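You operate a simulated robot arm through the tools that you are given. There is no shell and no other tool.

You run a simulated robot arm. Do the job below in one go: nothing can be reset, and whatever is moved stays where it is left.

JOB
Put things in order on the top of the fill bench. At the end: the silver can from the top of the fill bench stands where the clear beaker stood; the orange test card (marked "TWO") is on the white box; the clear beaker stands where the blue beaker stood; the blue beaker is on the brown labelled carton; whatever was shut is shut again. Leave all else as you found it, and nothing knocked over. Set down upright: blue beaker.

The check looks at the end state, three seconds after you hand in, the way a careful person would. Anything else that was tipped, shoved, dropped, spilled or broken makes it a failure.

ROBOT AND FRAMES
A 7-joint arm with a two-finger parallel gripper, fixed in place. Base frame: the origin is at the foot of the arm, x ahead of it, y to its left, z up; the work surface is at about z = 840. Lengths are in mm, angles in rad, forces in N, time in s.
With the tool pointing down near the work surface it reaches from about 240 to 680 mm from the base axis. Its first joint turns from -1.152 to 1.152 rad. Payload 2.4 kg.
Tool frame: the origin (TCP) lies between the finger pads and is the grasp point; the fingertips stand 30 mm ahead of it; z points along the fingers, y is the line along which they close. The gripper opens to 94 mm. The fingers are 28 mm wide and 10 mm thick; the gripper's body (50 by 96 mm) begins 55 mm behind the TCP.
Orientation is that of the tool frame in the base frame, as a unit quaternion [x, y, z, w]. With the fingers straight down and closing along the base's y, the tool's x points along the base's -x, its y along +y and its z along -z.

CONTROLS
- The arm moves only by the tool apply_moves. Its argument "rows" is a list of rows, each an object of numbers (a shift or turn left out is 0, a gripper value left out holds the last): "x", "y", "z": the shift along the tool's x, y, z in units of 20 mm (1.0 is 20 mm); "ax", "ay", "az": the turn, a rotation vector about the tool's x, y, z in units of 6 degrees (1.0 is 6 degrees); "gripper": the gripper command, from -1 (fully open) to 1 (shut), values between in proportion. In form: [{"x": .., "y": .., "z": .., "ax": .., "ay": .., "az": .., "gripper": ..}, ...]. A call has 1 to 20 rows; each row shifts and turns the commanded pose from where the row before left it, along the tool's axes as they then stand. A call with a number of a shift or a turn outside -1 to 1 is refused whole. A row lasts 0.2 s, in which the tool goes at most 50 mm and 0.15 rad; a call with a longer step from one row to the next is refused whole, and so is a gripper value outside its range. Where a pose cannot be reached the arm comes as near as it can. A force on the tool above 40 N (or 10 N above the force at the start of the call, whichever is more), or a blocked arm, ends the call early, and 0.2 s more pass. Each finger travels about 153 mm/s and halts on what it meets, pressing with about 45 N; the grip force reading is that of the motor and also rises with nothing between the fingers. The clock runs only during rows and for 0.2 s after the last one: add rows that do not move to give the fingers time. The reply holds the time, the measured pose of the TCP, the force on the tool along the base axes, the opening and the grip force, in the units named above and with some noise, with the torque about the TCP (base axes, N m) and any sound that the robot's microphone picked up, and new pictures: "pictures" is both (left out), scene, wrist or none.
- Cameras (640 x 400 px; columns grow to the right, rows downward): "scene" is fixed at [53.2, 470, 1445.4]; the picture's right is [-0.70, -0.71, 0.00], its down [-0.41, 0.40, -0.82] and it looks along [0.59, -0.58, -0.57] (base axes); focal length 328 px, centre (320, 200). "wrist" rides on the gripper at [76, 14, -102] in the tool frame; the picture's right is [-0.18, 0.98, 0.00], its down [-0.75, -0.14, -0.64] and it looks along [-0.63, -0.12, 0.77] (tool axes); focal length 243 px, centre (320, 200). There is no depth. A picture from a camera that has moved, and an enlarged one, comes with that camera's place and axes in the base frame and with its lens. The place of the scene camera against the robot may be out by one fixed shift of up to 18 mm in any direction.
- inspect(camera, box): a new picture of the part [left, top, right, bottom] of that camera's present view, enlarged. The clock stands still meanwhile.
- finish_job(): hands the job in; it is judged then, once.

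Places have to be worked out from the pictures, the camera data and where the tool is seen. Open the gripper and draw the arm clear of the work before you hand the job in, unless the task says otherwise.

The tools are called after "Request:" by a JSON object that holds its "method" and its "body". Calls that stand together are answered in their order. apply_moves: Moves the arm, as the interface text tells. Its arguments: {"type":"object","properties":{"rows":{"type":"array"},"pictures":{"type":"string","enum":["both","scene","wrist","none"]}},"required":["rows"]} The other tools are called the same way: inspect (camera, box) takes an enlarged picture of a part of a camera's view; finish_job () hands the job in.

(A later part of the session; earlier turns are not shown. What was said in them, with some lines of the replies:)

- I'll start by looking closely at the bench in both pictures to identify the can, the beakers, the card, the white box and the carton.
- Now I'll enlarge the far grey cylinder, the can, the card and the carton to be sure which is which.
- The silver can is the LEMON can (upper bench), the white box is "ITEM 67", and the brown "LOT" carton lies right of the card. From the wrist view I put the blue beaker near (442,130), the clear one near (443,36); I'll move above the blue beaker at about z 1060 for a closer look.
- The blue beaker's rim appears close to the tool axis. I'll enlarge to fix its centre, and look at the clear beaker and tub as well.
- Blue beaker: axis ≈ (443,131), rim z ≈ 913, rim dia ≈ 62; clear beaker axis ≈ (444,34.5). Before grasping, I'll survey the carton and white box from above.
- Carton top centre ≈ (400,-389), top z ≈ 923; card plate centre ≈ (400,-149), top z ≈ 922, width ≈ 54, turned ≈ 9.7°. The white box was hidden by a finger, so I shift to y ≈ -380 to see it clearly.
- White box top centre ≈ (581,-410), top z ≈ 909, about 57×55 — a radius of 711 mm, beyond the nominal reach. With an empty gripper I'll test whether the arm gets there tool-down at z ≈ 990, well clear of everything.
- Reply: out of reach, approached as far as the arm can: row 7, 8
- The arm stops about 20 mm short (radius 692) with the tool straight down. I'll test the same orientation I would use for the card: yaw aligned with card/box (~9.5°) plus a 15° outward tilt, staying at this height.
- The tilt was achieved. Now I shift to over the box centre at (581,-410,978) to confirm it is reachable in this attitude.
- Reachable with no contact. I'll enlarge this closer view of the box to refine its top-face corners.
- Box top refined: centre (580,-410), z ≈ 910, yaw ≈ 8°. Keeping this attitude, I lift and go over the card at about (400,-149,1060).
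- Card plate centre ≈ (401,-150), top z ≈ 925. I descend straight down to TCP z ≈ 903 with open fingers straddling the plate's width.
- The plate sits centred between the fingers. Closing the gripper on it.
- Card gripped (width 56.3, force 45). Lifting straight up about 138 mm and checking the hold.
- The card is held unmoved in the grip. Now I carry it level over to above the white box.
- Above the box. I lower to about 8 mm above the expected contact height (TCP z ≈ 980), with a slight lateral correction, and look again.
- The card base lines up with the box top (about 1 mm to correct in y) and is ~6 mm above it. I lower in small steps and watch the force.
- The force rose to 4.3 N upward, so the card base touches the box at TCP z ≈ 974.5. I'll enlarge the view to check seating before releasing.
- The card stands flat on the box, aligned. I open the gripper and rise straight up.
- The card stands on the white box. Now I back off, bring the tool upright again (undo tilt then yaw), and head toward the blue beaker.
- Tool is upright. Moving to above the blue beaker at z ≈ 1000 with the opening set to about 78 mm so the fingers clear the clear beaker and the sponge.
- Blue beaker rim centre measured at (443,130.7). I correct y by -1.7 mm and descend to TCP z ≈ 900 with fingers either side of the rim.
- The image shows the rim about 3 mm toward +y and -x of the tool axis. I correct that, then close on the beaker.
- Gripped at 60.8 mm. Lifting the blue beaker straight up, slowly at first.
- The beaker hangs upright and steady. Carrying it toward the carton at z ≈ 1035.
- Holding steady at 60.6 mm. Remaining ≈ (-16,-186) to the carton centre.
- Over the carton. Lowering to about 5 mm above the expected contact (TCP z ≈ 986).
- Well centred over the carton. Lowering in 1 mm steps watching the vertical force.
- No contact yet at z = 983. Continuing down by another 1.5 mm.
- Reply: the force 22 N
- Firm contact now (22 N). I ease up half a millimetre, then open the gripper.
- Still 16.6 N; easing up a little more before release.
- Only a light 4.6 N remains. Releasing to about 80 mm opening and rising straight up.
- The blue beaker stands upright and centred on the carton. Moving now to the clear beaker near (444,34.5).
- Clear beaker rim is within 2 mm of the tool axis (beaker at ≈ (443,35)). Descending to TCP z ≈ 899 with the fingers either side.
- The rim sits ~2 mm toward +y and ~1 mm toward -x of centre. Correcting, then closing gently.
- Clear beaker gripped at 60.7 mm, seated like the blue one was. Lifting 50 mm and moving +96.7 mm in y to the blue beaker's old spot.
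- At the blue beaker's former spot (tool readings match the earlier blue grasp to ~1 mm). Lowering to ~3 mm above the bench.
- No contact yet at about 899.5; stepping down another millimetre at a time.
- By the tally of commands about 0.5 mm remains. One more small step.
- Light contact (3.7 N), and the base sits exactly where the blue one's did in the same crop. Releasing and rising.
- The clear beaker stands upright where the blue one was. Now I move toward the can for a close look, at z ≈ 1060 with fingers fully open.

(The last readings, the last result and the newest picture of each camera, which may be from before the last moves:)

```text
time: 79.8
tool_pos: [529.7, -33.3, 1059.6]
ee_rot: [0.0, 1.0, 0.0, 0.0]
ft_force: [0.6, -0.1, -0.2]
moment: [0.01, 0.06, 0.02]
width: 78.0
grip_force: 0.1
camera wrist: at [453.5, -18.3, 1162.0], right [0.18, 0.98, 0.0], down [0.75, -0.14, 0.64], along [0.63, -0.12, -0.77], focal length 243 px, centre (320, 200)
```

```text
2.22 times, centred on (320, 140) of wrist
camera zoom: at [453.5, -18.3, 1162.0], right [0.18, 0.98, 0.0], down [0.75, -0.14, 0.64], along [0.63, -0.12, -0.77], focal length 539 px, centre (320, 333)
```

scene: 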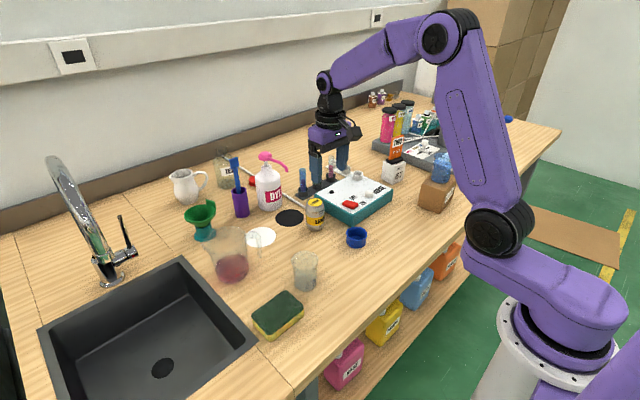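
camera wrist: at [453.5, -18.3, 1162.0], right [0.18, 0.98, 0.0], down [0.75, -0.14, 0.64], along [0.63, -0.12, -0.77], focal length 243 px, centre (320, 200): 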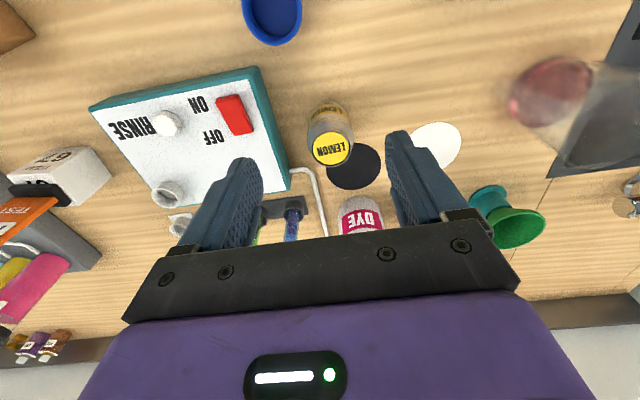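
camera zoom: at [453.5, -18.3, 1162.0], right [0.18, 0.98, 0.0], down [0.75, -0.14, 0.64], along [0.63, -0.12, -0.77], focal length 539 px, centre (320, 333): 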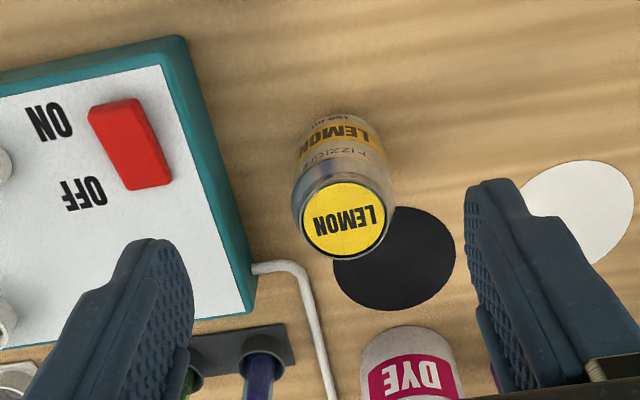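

Can: axis ≈ (582,-30), top z ≈ 922, body ≈ 53 mm; the teal box edge is at y ≈ -103, leaving room for the fingers. Moving over it at z ≈ 985.

Request:
{"method": "apply_moves", "body": {"rows": [{"x": -0.65, "y": 0.04, "z": 0.93, "gripper": -0.66}, {"x": -0.65, "y": 0.04, "z": 0.93}, {"x": -0.65, "y": 0.04, "z": 0.93}, {"x": -0.65, "y": 0.04, "z": 0.93}, {}], "pictures": "both"}}

Request:
{"method": "inspect", "body": {"camera": "wrist", "box": [220, 50, 420, 230]}}

```text
time: 81.0
tool_pos: [581.6, -26.9, 984.9]
ee_rot: [0.0, 1.0, 0.0, 0.0]
ft_force: [0.3, -0.7, -0.5]
moment: [0.01, -0.02, -0.01]
width: 78.2
grip_force: 0.0
camera wrist: at [503.9, -13.7, 1087.5], right [0.18, 0.98, 0.0], down [0.75, -0.14, 0.64], along [0.63, -0.12, -0.77], focal length 243 px, centre (320, 200)
```

scene: 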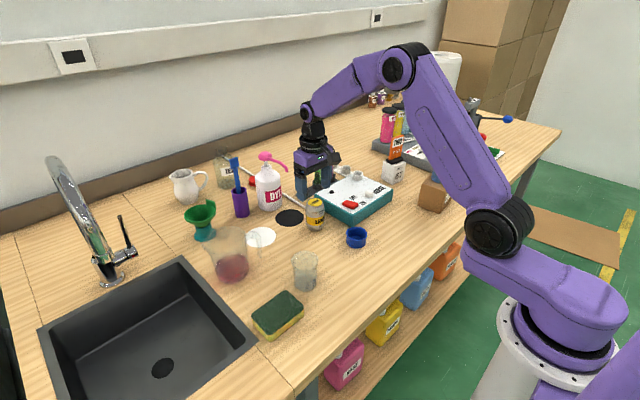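
wrist: 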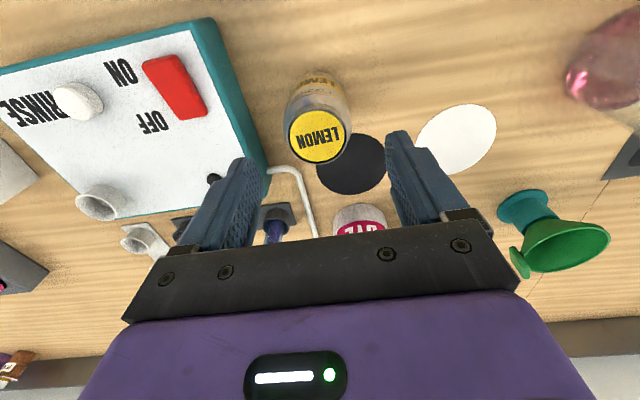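

```text
2.22 times, centred on (320, 140) of wrist
camera zoom: at [503.9, -13.7, 1087.5], right [0.18, 0.98, 0.0], down [0.75, -0.14, 0.64], along [0.63, -0.12, -0.77], focal length 539 px, centre (320, 333)
```

zoom: 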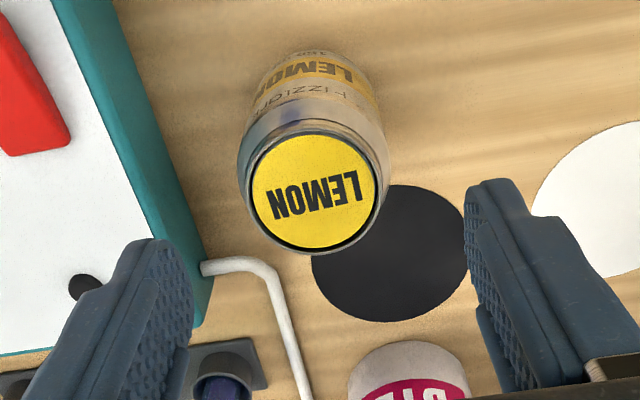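

The can is 2 mm toward -y of the tool axis. Correcting and descending to TCP z ≈ 883 (mid-body), fingers either side.

Request:
{"method": "apply_moves", "body": {"rows": [{"y": -0.1, "x": -0.02, "z": 0.3, "gripper": -0.66}, {"z": 0.7}, {"z": 0.7}, {"z": 0.7}, {"z": 0.7}, {"z": 0.7}, {"z": 0.7}, {"z": 0.6}, {}], "pictures": "both"}}

Request:
{"method": "inspect", "body": {"camera": "wrist", "box": [200, 60, 440, 260]}}

Request:
{"method": "inspect", "body": {"camera": "scene", "box": [260, 140, 370, 250]}}

```text
time: 83.0
tool_pos: [579.6, -31.4, 883.3]
ee_rot: [0.0, 1.0, 0.0, 0.0]
ft_force: [1.1, -0.1, 0.4]
moment: [-0.01, 0.01, 0.0]
width: 78.1
grip_force: 0.0
camera wrist: at [503.3, -17.3, 985.7], right [0.18, 0.98, 0.0], down [0.75, -0.14, 0.64], along [0.63, -0.12, -0.77], focal length 243 px, centre (320, 200)
```

scene: 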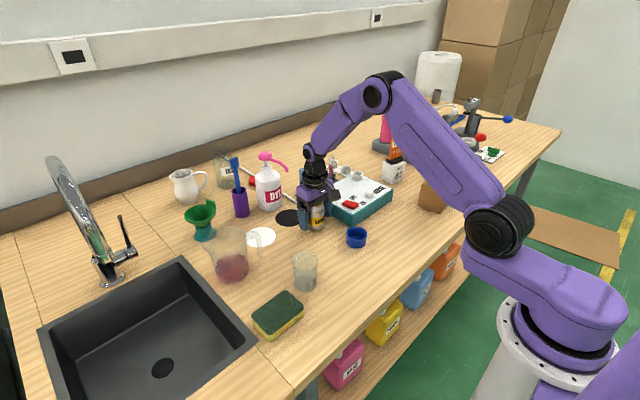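
wrist: 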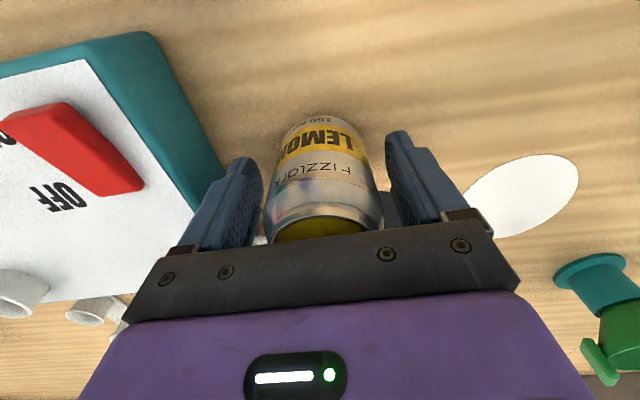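

```text
2.00 times, centred on (320, 160) of wrist
camera zoom: at [503.3, -17.3, 985.7], right [0.18, 0.98, 0.0], down [0.75, -0.14, 0.64], along [0.63, -0.12, -0.77], focal length 485 px, centre (320, 280)
```

zoom: 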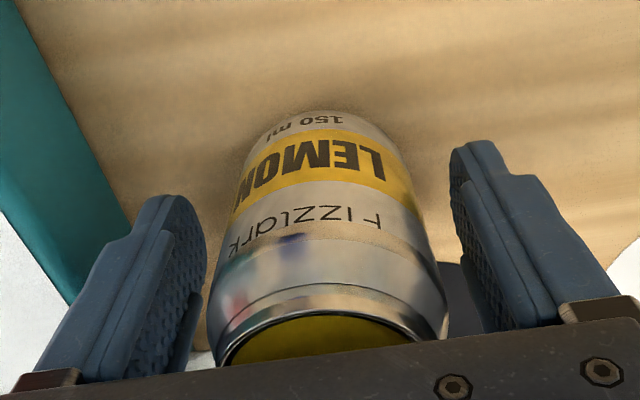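

```text
3.64 times, centred on (315, 195) of scene
camera zoom: at [53.2, 470.0, 1445.4], right [-0.7, -0.71, 0.0], down [-0.41, 0.4, -0.82], along [0.59, -0.58, -0.57], focal length 1192 px, centre (338, 218)
```

zoom: 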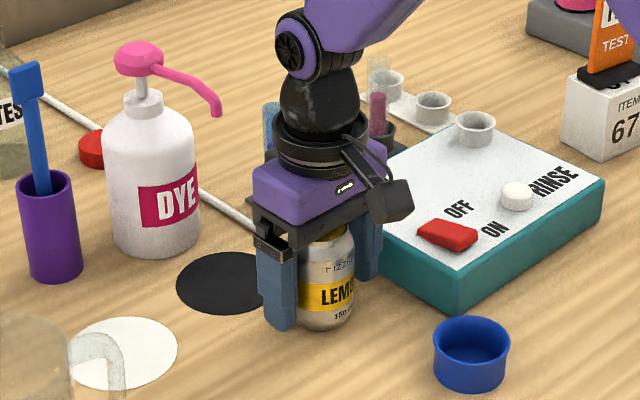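

The can is centred between the fingers. Closing the gripper.

Request:
{"method": "apply_moves", "body": {"rows": [{"gripper": -0.4}, {"gripper": -0.2}, {"gripper": 0.0}, {"gripper": 0.2}, {"gripper": 0.2}], "pictures": "wrist"}}

```text
time: 84.2
tool_pos: [579.9, -31.1, 883.4]
ee_rot: [0.001, 1.0, 0.0, 0.0]
ft_force: [0.6, -0.4, 1.2]
moment: [-0.04, 0.01, 0.01]
width: 52.3
grip_force: 44.8
camera wrist: at [503.3, -17.4, 985.9], right [0.18, 0.98, 0.0], down [0.75, -0.14, 0.64], along [0.63, -0.12, -0.77], focal length 243 px, centre (320, 200)
```

wrist: 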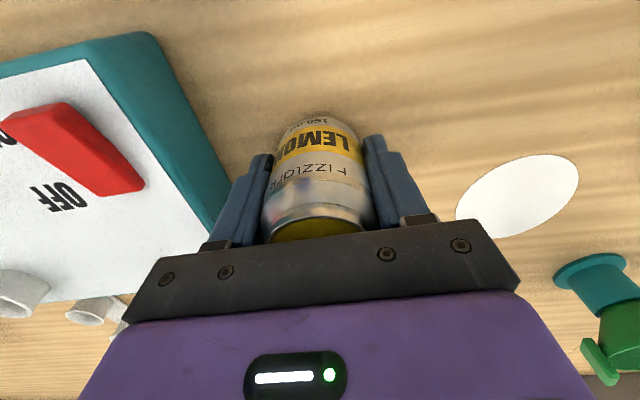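

Can gripped at 52.3 mm. Lifting about 80 mm, then carrying it to the clear beaker's former place at (443,35).

Request:
{"method": "apply_moves", "body": {"rows": [{"z": -0.2, "gripper": 0.2}, {"z": -0.4}, {"z": -0.8}, {"z": -0.9}, {"z": -0.9}, {"z": -0.8}, {}, {"x": 0.6, "y": 0.3}, {"x": 0.859, "y": 0.413}, {"x": 0.859, "y": 0.413}, {"x": 0.859, "y": 0.413}, {"x": 0.859, "y": 0.413}, {"x": 0.859, "y": 0.413}, {"x": 0.859, "y": 0.413}, {"x": 0.859, "y": 0.413}, {"x": 0.257, "y": 0.114}, {}, {}], "pictures": "both"}}

Request:
{"method": "inspect", "body": {"camera": "wrist", "box": [200, 60, 440, 260]}}

```text
time: 88.0
tool_pos: [444.2, 36.4, 963.5]
ee_rot: [0.0, 1.0, 0.0, 0.0]
ft_force: [-0.7, 0.4, -1.6]
moment: [-0.02, -0.01, -0.02]
width: 52.5
grip_force: 45.0
camera wrist: at [366.7, 51.0, 1065.4], right [0.18, 0.98, 0.0], down [0.75, -0.14, 0.64], along [0.63, -0.12, -0.77], focal length 243 px, centre (320, 200)
```

scene: 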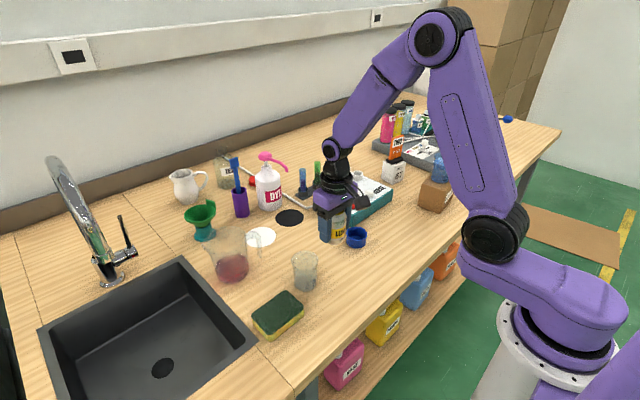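
wrist: 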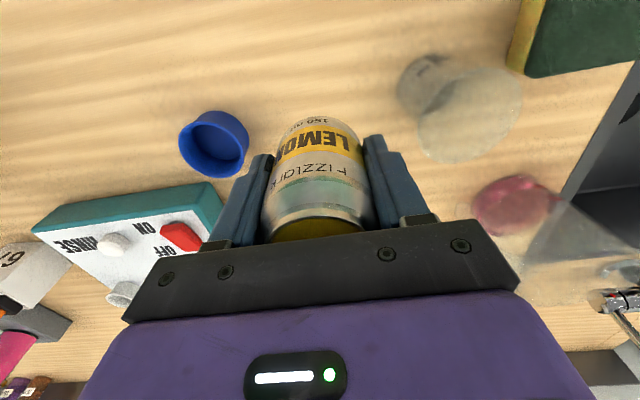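

```text
2.00 times, centred on (320, 160) of wrist
camera zoom: at [366.7, 51.0, 1065.4], right [0.18, 0.98, 0.0], down [0.75, -0.14, 0.64], along [0.63, -0.12, -0.77], focal length 485 px, centre (320, 280)
```

zoom: 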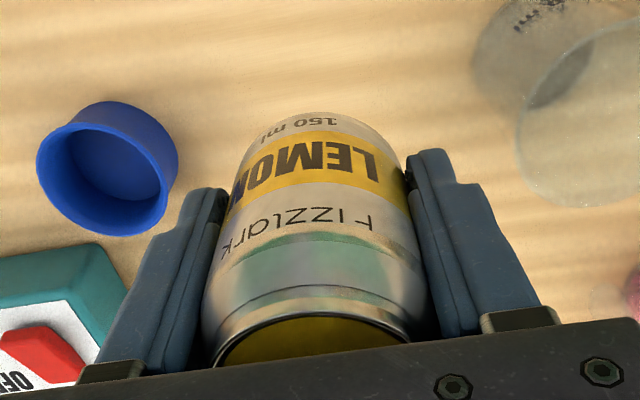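

In position within ~1–2 mm. Lowering to just above the bench.

Request:
{"method": "apply_moves", "body": {"rows": [{"y": -0.04, "z": 0.5, "gripper": 0.2}, {"z": 0.8}, {"z": 0.8}, {"z": 0.8}, {"z": 0.6}, {"z": 0.3}, {"z": 0.05}, {}], "pictures": "both"}}

Request:
{"method": "inspect", "body": {"camera": "scene", "box": [270, 190, 380, 300]}}

```text
time: 89.8
tool_pos: [442.8, 34.4, 886.8]
ee_rot: [0.0, 1.0, -0.001, 0.0]
ft_force: [-0.2, 0.6, -1.9]
moment: [0.01, 0.0, -0.01]
width: 52.4
grip_force: 44.6
camera wrist: at [367.1, 49.2, 989.0], right [0.18, 0.98, 0.0], down [0.75, -0.14, 0.64], along [0.63, -0.12, -0.77], focal length 243 px, centre (320, 200)
```

scene: 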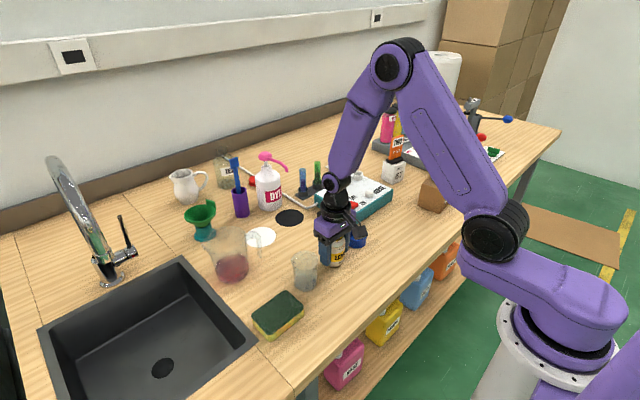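
wrist: 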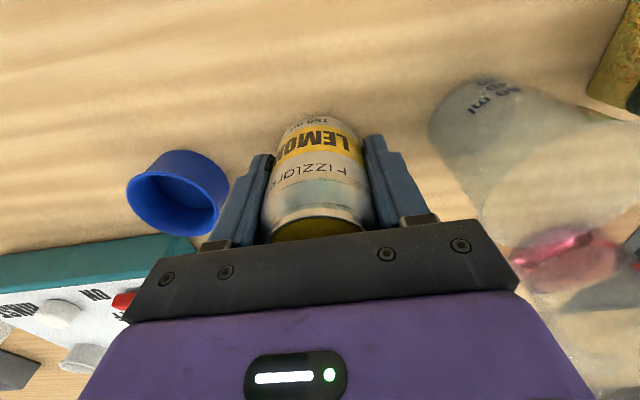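

```text
3.64 times, centred on (325, 245) of scene
camera zoom: at [53.2, 470.0, 1445.4], right [-0.7, -0.71, 0.0], down [-0.41, 0.4, -0.82], along [0.59, -0.58, -0.57], focal length 1192 px, centre (302, 36)
```

zoom: 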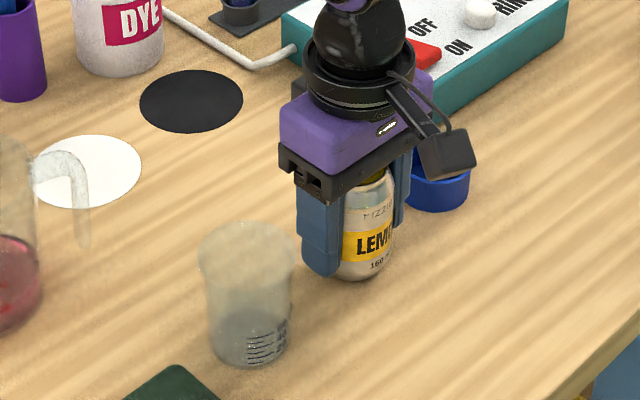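

About 3 mm to go. Small steps down with force checks.

Request:
{"method": "apply_moves", "body": {"rows": [{"z": 0.05, "gripper": 0.2}, {"z": 0.05}, {}], "pictures": "none"}}

Request:
{"method": "apply_moves", "body": {"rows": [{"z": 0.03, "gripper": 0.2}, {}], "pictures": "none"}}

```text
time: 90.6
tool_pos: [443.8, 35.2, 884.2]
ee_rot: [-0.001, 1.0, 0.0, 0.0]
ft_force: [0.2, 0.6, -1.5]
moment: [0.01, 0.01, -0.01]
width: 52.5
grip_force: 45.3
```

```text
time: 91.2
tool_pos: [443.5, 35.4, 884.4]
ee_rot: [0.0, 1.0, 0.0, 0.0]
ft_force: [-0.4, -0.1, -2.2]
moment: [-0.01, 0.03, 0.03]
width: 52.4
grip_force: 45.1
```

Request:
{"method": "apply_moves", "body": {"rows": [{"z": 0.03, "gripper": 0.2}, {}], "pictures": "none"}}

```text
time: 91.8
tool_pos: [443.8, 35.5, 883.3]
ee_rot: [-0.001, 1.0, 0.0, 0.0]
ft_force: [-4.1, 0.2, 17.1]
moment: [-0.01, 0.29, 0.02]
width: 52.3
grip_force: 45.1
```

Contact (17 N). Easing up slightly before release.

Request:
{"method": "apply_moves", "body": {"rows": [{"z": -0.03, "gripper": 0.2}, {}], "pictures": "none"}}

```text
time: 92.4
tool_pos: [443.7, 34.9, 884.3]
ee_rot: [0.0, 1.0, 0.0, 0.0]
ft_force: [-3.4, -1.3, 11.8]
moment: [-0.08, 0.15, 0.01]
width: 52.5
grip_force: 45.1
```

Request:
{"method": "apply_moves", "body": {"rows": [{"z": -0.035, "gripper": 0.2}, {}], "pictures": "none"}}

```text
time: 93.0
tool_pos: [444.5, 35.5, 884.0]
ee_rot: [0.0, 1.0, 0.001, 0.0]
ft_force: [-0.3, 0.6, -1.7]
moment: [0.01, 0.0, 0.01]
width: 52.4
grip_force: 45.4
```

That lifted it just off (reading is the can's weight). Lowering 0.3 mm, then releasing and rising.

Request:
{"method": "apply_moves", "body": {"rows": [{"z": 0.018, "gripper": 0.2}, {}, {"gripper": 0.0}, {"gripper": -0.3}, {"gripper": -0.6}, {"gripper": -0.66}, {"gripper": -0.66}], "pictures": "both"}}

Request:
{"method": "inspect", "body": {"camera": "wrist", "box": [200, 60, 440, 260]}}

```text
time: 94.6
tool_pos: [443.2, 35.8, 884.7]
ee_rot: [0.001, 1.0, 0.0, 0.001]
ft_force: [0.2, 0.2, -0.3]
moment: [0.0, 0.02, 0.01]
width: 78.1
grip_force: 0.0
camera wrist: at [366.7, 49.9, 986.4], right [0.18, 0.98, 0.0], down [0.75, -0.14, 0.64], along [0.63, -0.12, -0.77], focal length 243 px, centre (320, 200)
```

scene: 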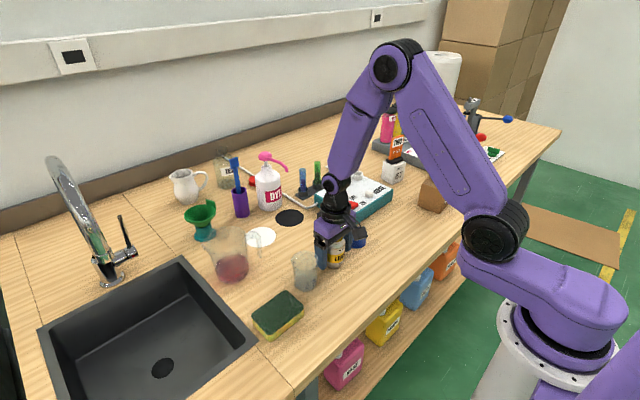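
wrist: 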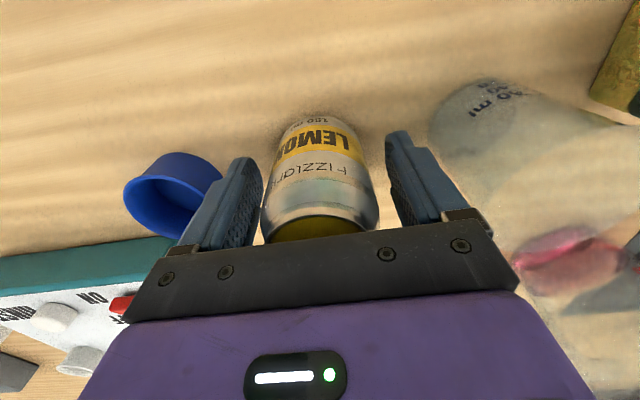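

```text
2.00 times, centred on (320, 160) of wrist
camera zoom: at [366.7, 49.9, 986.4], right [0.18, 0.98, 0.0], down [0.75, -0.14, 0.64], along [0.63, -0.12, -0.77], focal length 485 px, centre (320, 280)
```

zoom: 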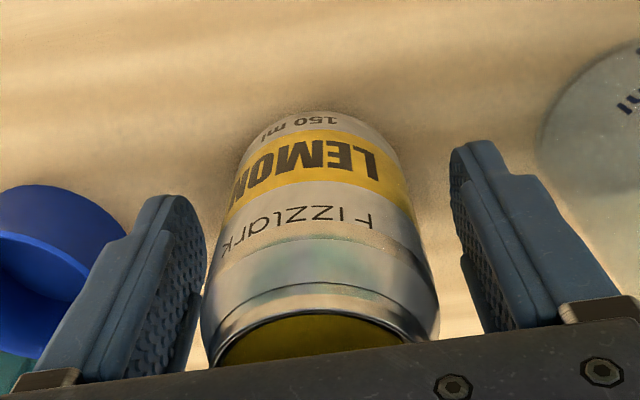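

The can stands free. I centre the fingers by ~1.5 mm and rise straight up.

Request:
{"method": "apply_moves", "body": {"rows": [{"y": -0.06}, {"z": -0.3}, {"z": -0.6}, {"z": -0.9}, {"z": -0.9}, {"z": -0.9}, {"z": -0.9}, {"z": -0.9}, {"z": -0.9}, {"z": -0.9}, {"z": -0.9}, {}], "pictures": "both"}}

Request:
{"method": "inspect", "body": {"camera": "wrist", "box": [200, 30, 480, 230]}}

Request:
{"method": "inspect", "body": {"camera": "scene", "box": [270, 190, 380, 300]}}

```text
time: 97.2
tool_pos: [445.1, 33.1, 1047.2]
ee_rot: [0.0, 1.0, 0.0, 0.0]
ft_force: [-0.5, 0.5, -0.5]
moment: [0.03, 0.0, 0.02]
width: 77.8
grip_force: 0.0
camera wrist: at [367.2, 48.2, 1149.6], right [0.18, 0.98, 0.0], down [0.75, -0.14, 0.64], along [0.63, -0.12, -0.77], focal length 243 px, centre (320, 200)
```

scene: 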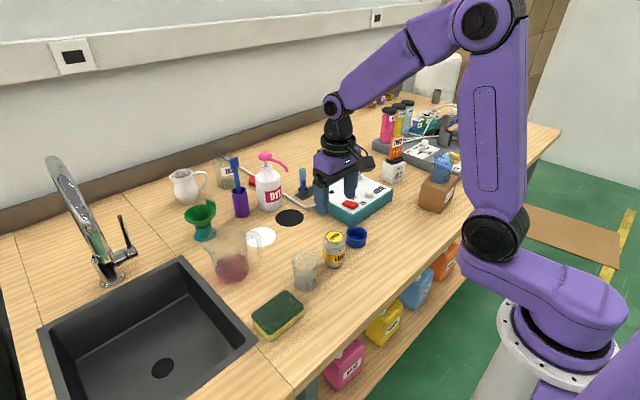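
wrist: 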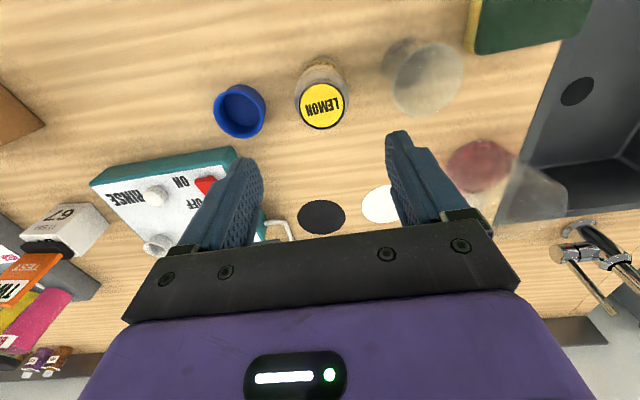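

```text
2.00 times, centred on (340, 130) of wrist
camera zoom: at [367.2, 48.2, 1149.6], right [0.18, 0.98, 0.0], down [0.75, -0.14, 0.64], along [0.63, -0.12, -0.77], focal length 485 px, centre (280, 340)
```

zoom: 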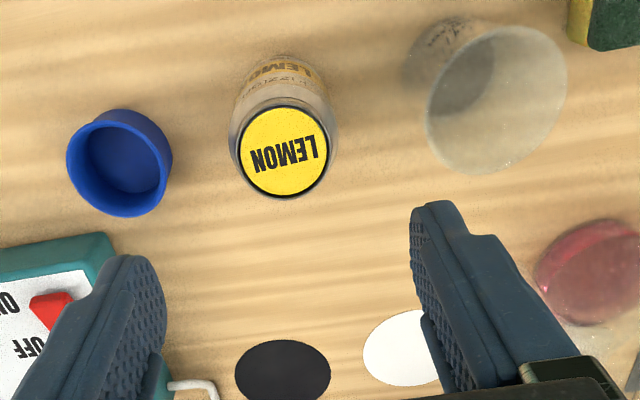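

```text
3.64 times, centred on (325, 245) of scene
camera zoom: at [53.2, 470.0, 1445.4], right [-0.7, -0.71, 0.0], down [-0.41, 0.4, -0.82], along [0.59, -0.58, -0.57], focal length 1192 px, centre (302, 36)
```

zoom: 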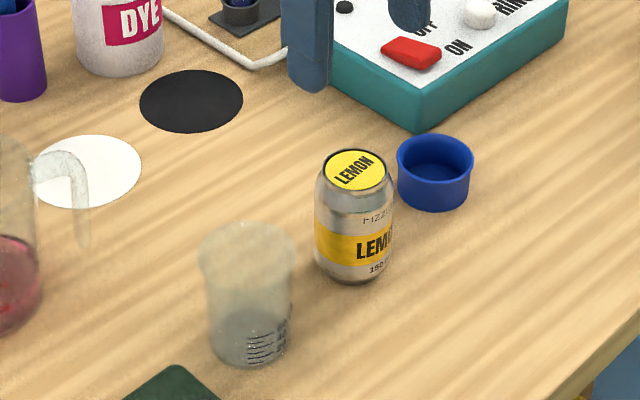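

Everything is in place: can at ≈ (444,36), clear beaker at the blue's old spot. I raise the arm clear to its starting area and take a final look.

Request:
{"method": "apply_moves", "body": {"rows": [{"z": -1, "gripper": -1}, {"z": -1}, {"z": -1}, {"z": -1}, {"z": -1}, {"z": -1}, {"z": -1}, {"z": -1}, {"x": 0.3, "y": -0.8}, {"x": 0.3, "y": -0.8}, {"x": 0.3, "y": -0.8}, {"y": -0.6}, {}], "pictures": "both"}}

Request:
{"method": "inspect", "body": {"camera": "scene", "box": [340, 60, 520, 240]}}

Request:
{"method": "inspect", "body": {"camera": "scene", "box": [180, 140, 340, 320]}}

```text
time: 100.0
tool_pos: [425.0, -25.2, 1207.7]
ee_rot: [-0.001, 1.0, 0.0, 0.0]
ft_force: [-0.2, 0.3, -0.4]
moment: [0.0, 0.02, 0.0]
width: 93.9
grip_force: 0.0
camera wrist: at [348.2, -11.4, 1308.6], right [0.18, 0.98, 0.0], down [0.75, -0.14, 0.64], along [0.63, -0.12, -0.77], focal length 243 px, centre (320, 200)
```

scene: 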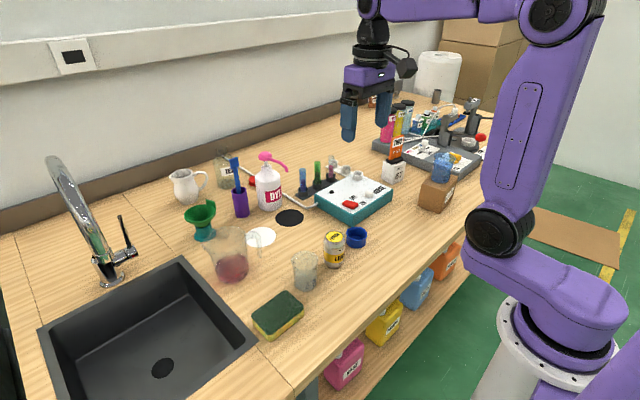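
wrist: 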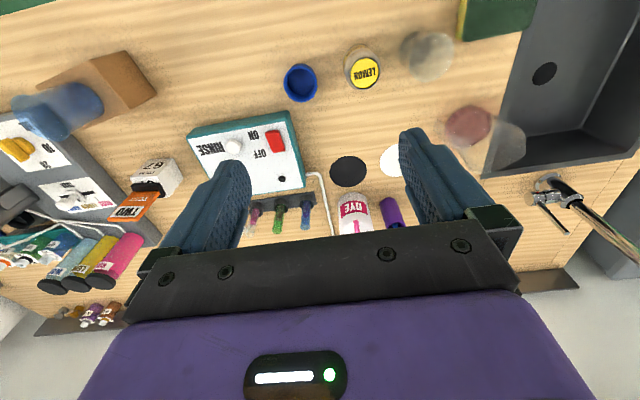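

```text
2.22 times, centred on (430, 150) of scene
camera zoom: at [53.2, 470.0, 1445.4], right [-0.7, -0.71, 0.0], down [-0.41, 0.4, -0.82], along [0.59, -0.58, -0.57], focal length 729 px, centre (76, 311)
```

zoom: 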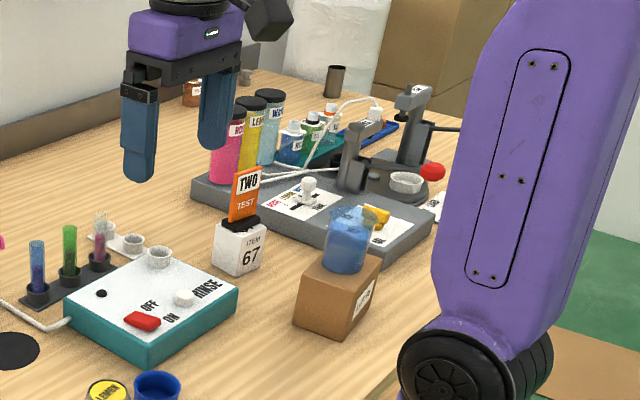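

```text
2.22 times, centred on (260, 230) of scene
camera zoom: at [53.2, 470.0, 1445.4], right [-0.7, -0.71, 0.0], down [-0.41, 0.4, -0.82], along [0.59, -0.58, -0.57], focal length 729 px, centre (453, 133)
```

zoom: 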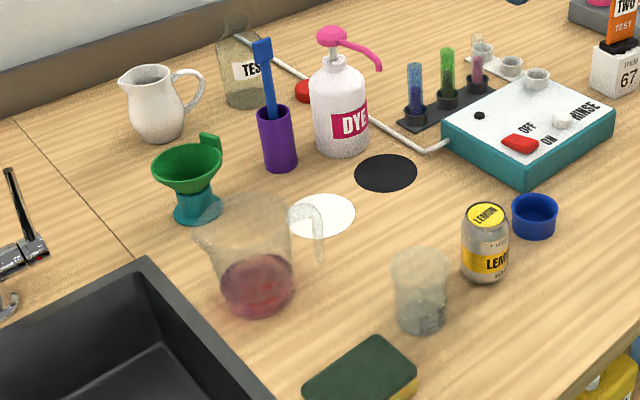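

The last pictures show the card on the white box and the blue beaker upright on the carton. The clear beaker stands on the blue one's old spot and the can on the clear one's. Nothing else has moved, and the open gripper is clear of the bench, so I'm handing in.

Request:
{"method": "finish_job", "body": {}}

```text
The job is handed in.
```

I finished the rearrangement on the fill bench and handed the job in; I haven't seen a verdict from the check. The final pictures show:

- **Test card:** the orange "TWO" card stands on the white box, within about 2 mm of its centre.
- **Blue beaker:** it stands upright in the middle of the brown labelled carton.
- **Clear beaker:** it stands where the blue beaker was, to within about 1–2 mm.
- **Silver can:** I took this to be the LEMON can. It stands where the clear beaker was, to within about 1–2 mm.

I didn't open anything, so there was nothing to shut again. Nothing was knocked over, and I saw nothing else moved. The gripper is open and the arm is back near its starting position, clear of the bench.
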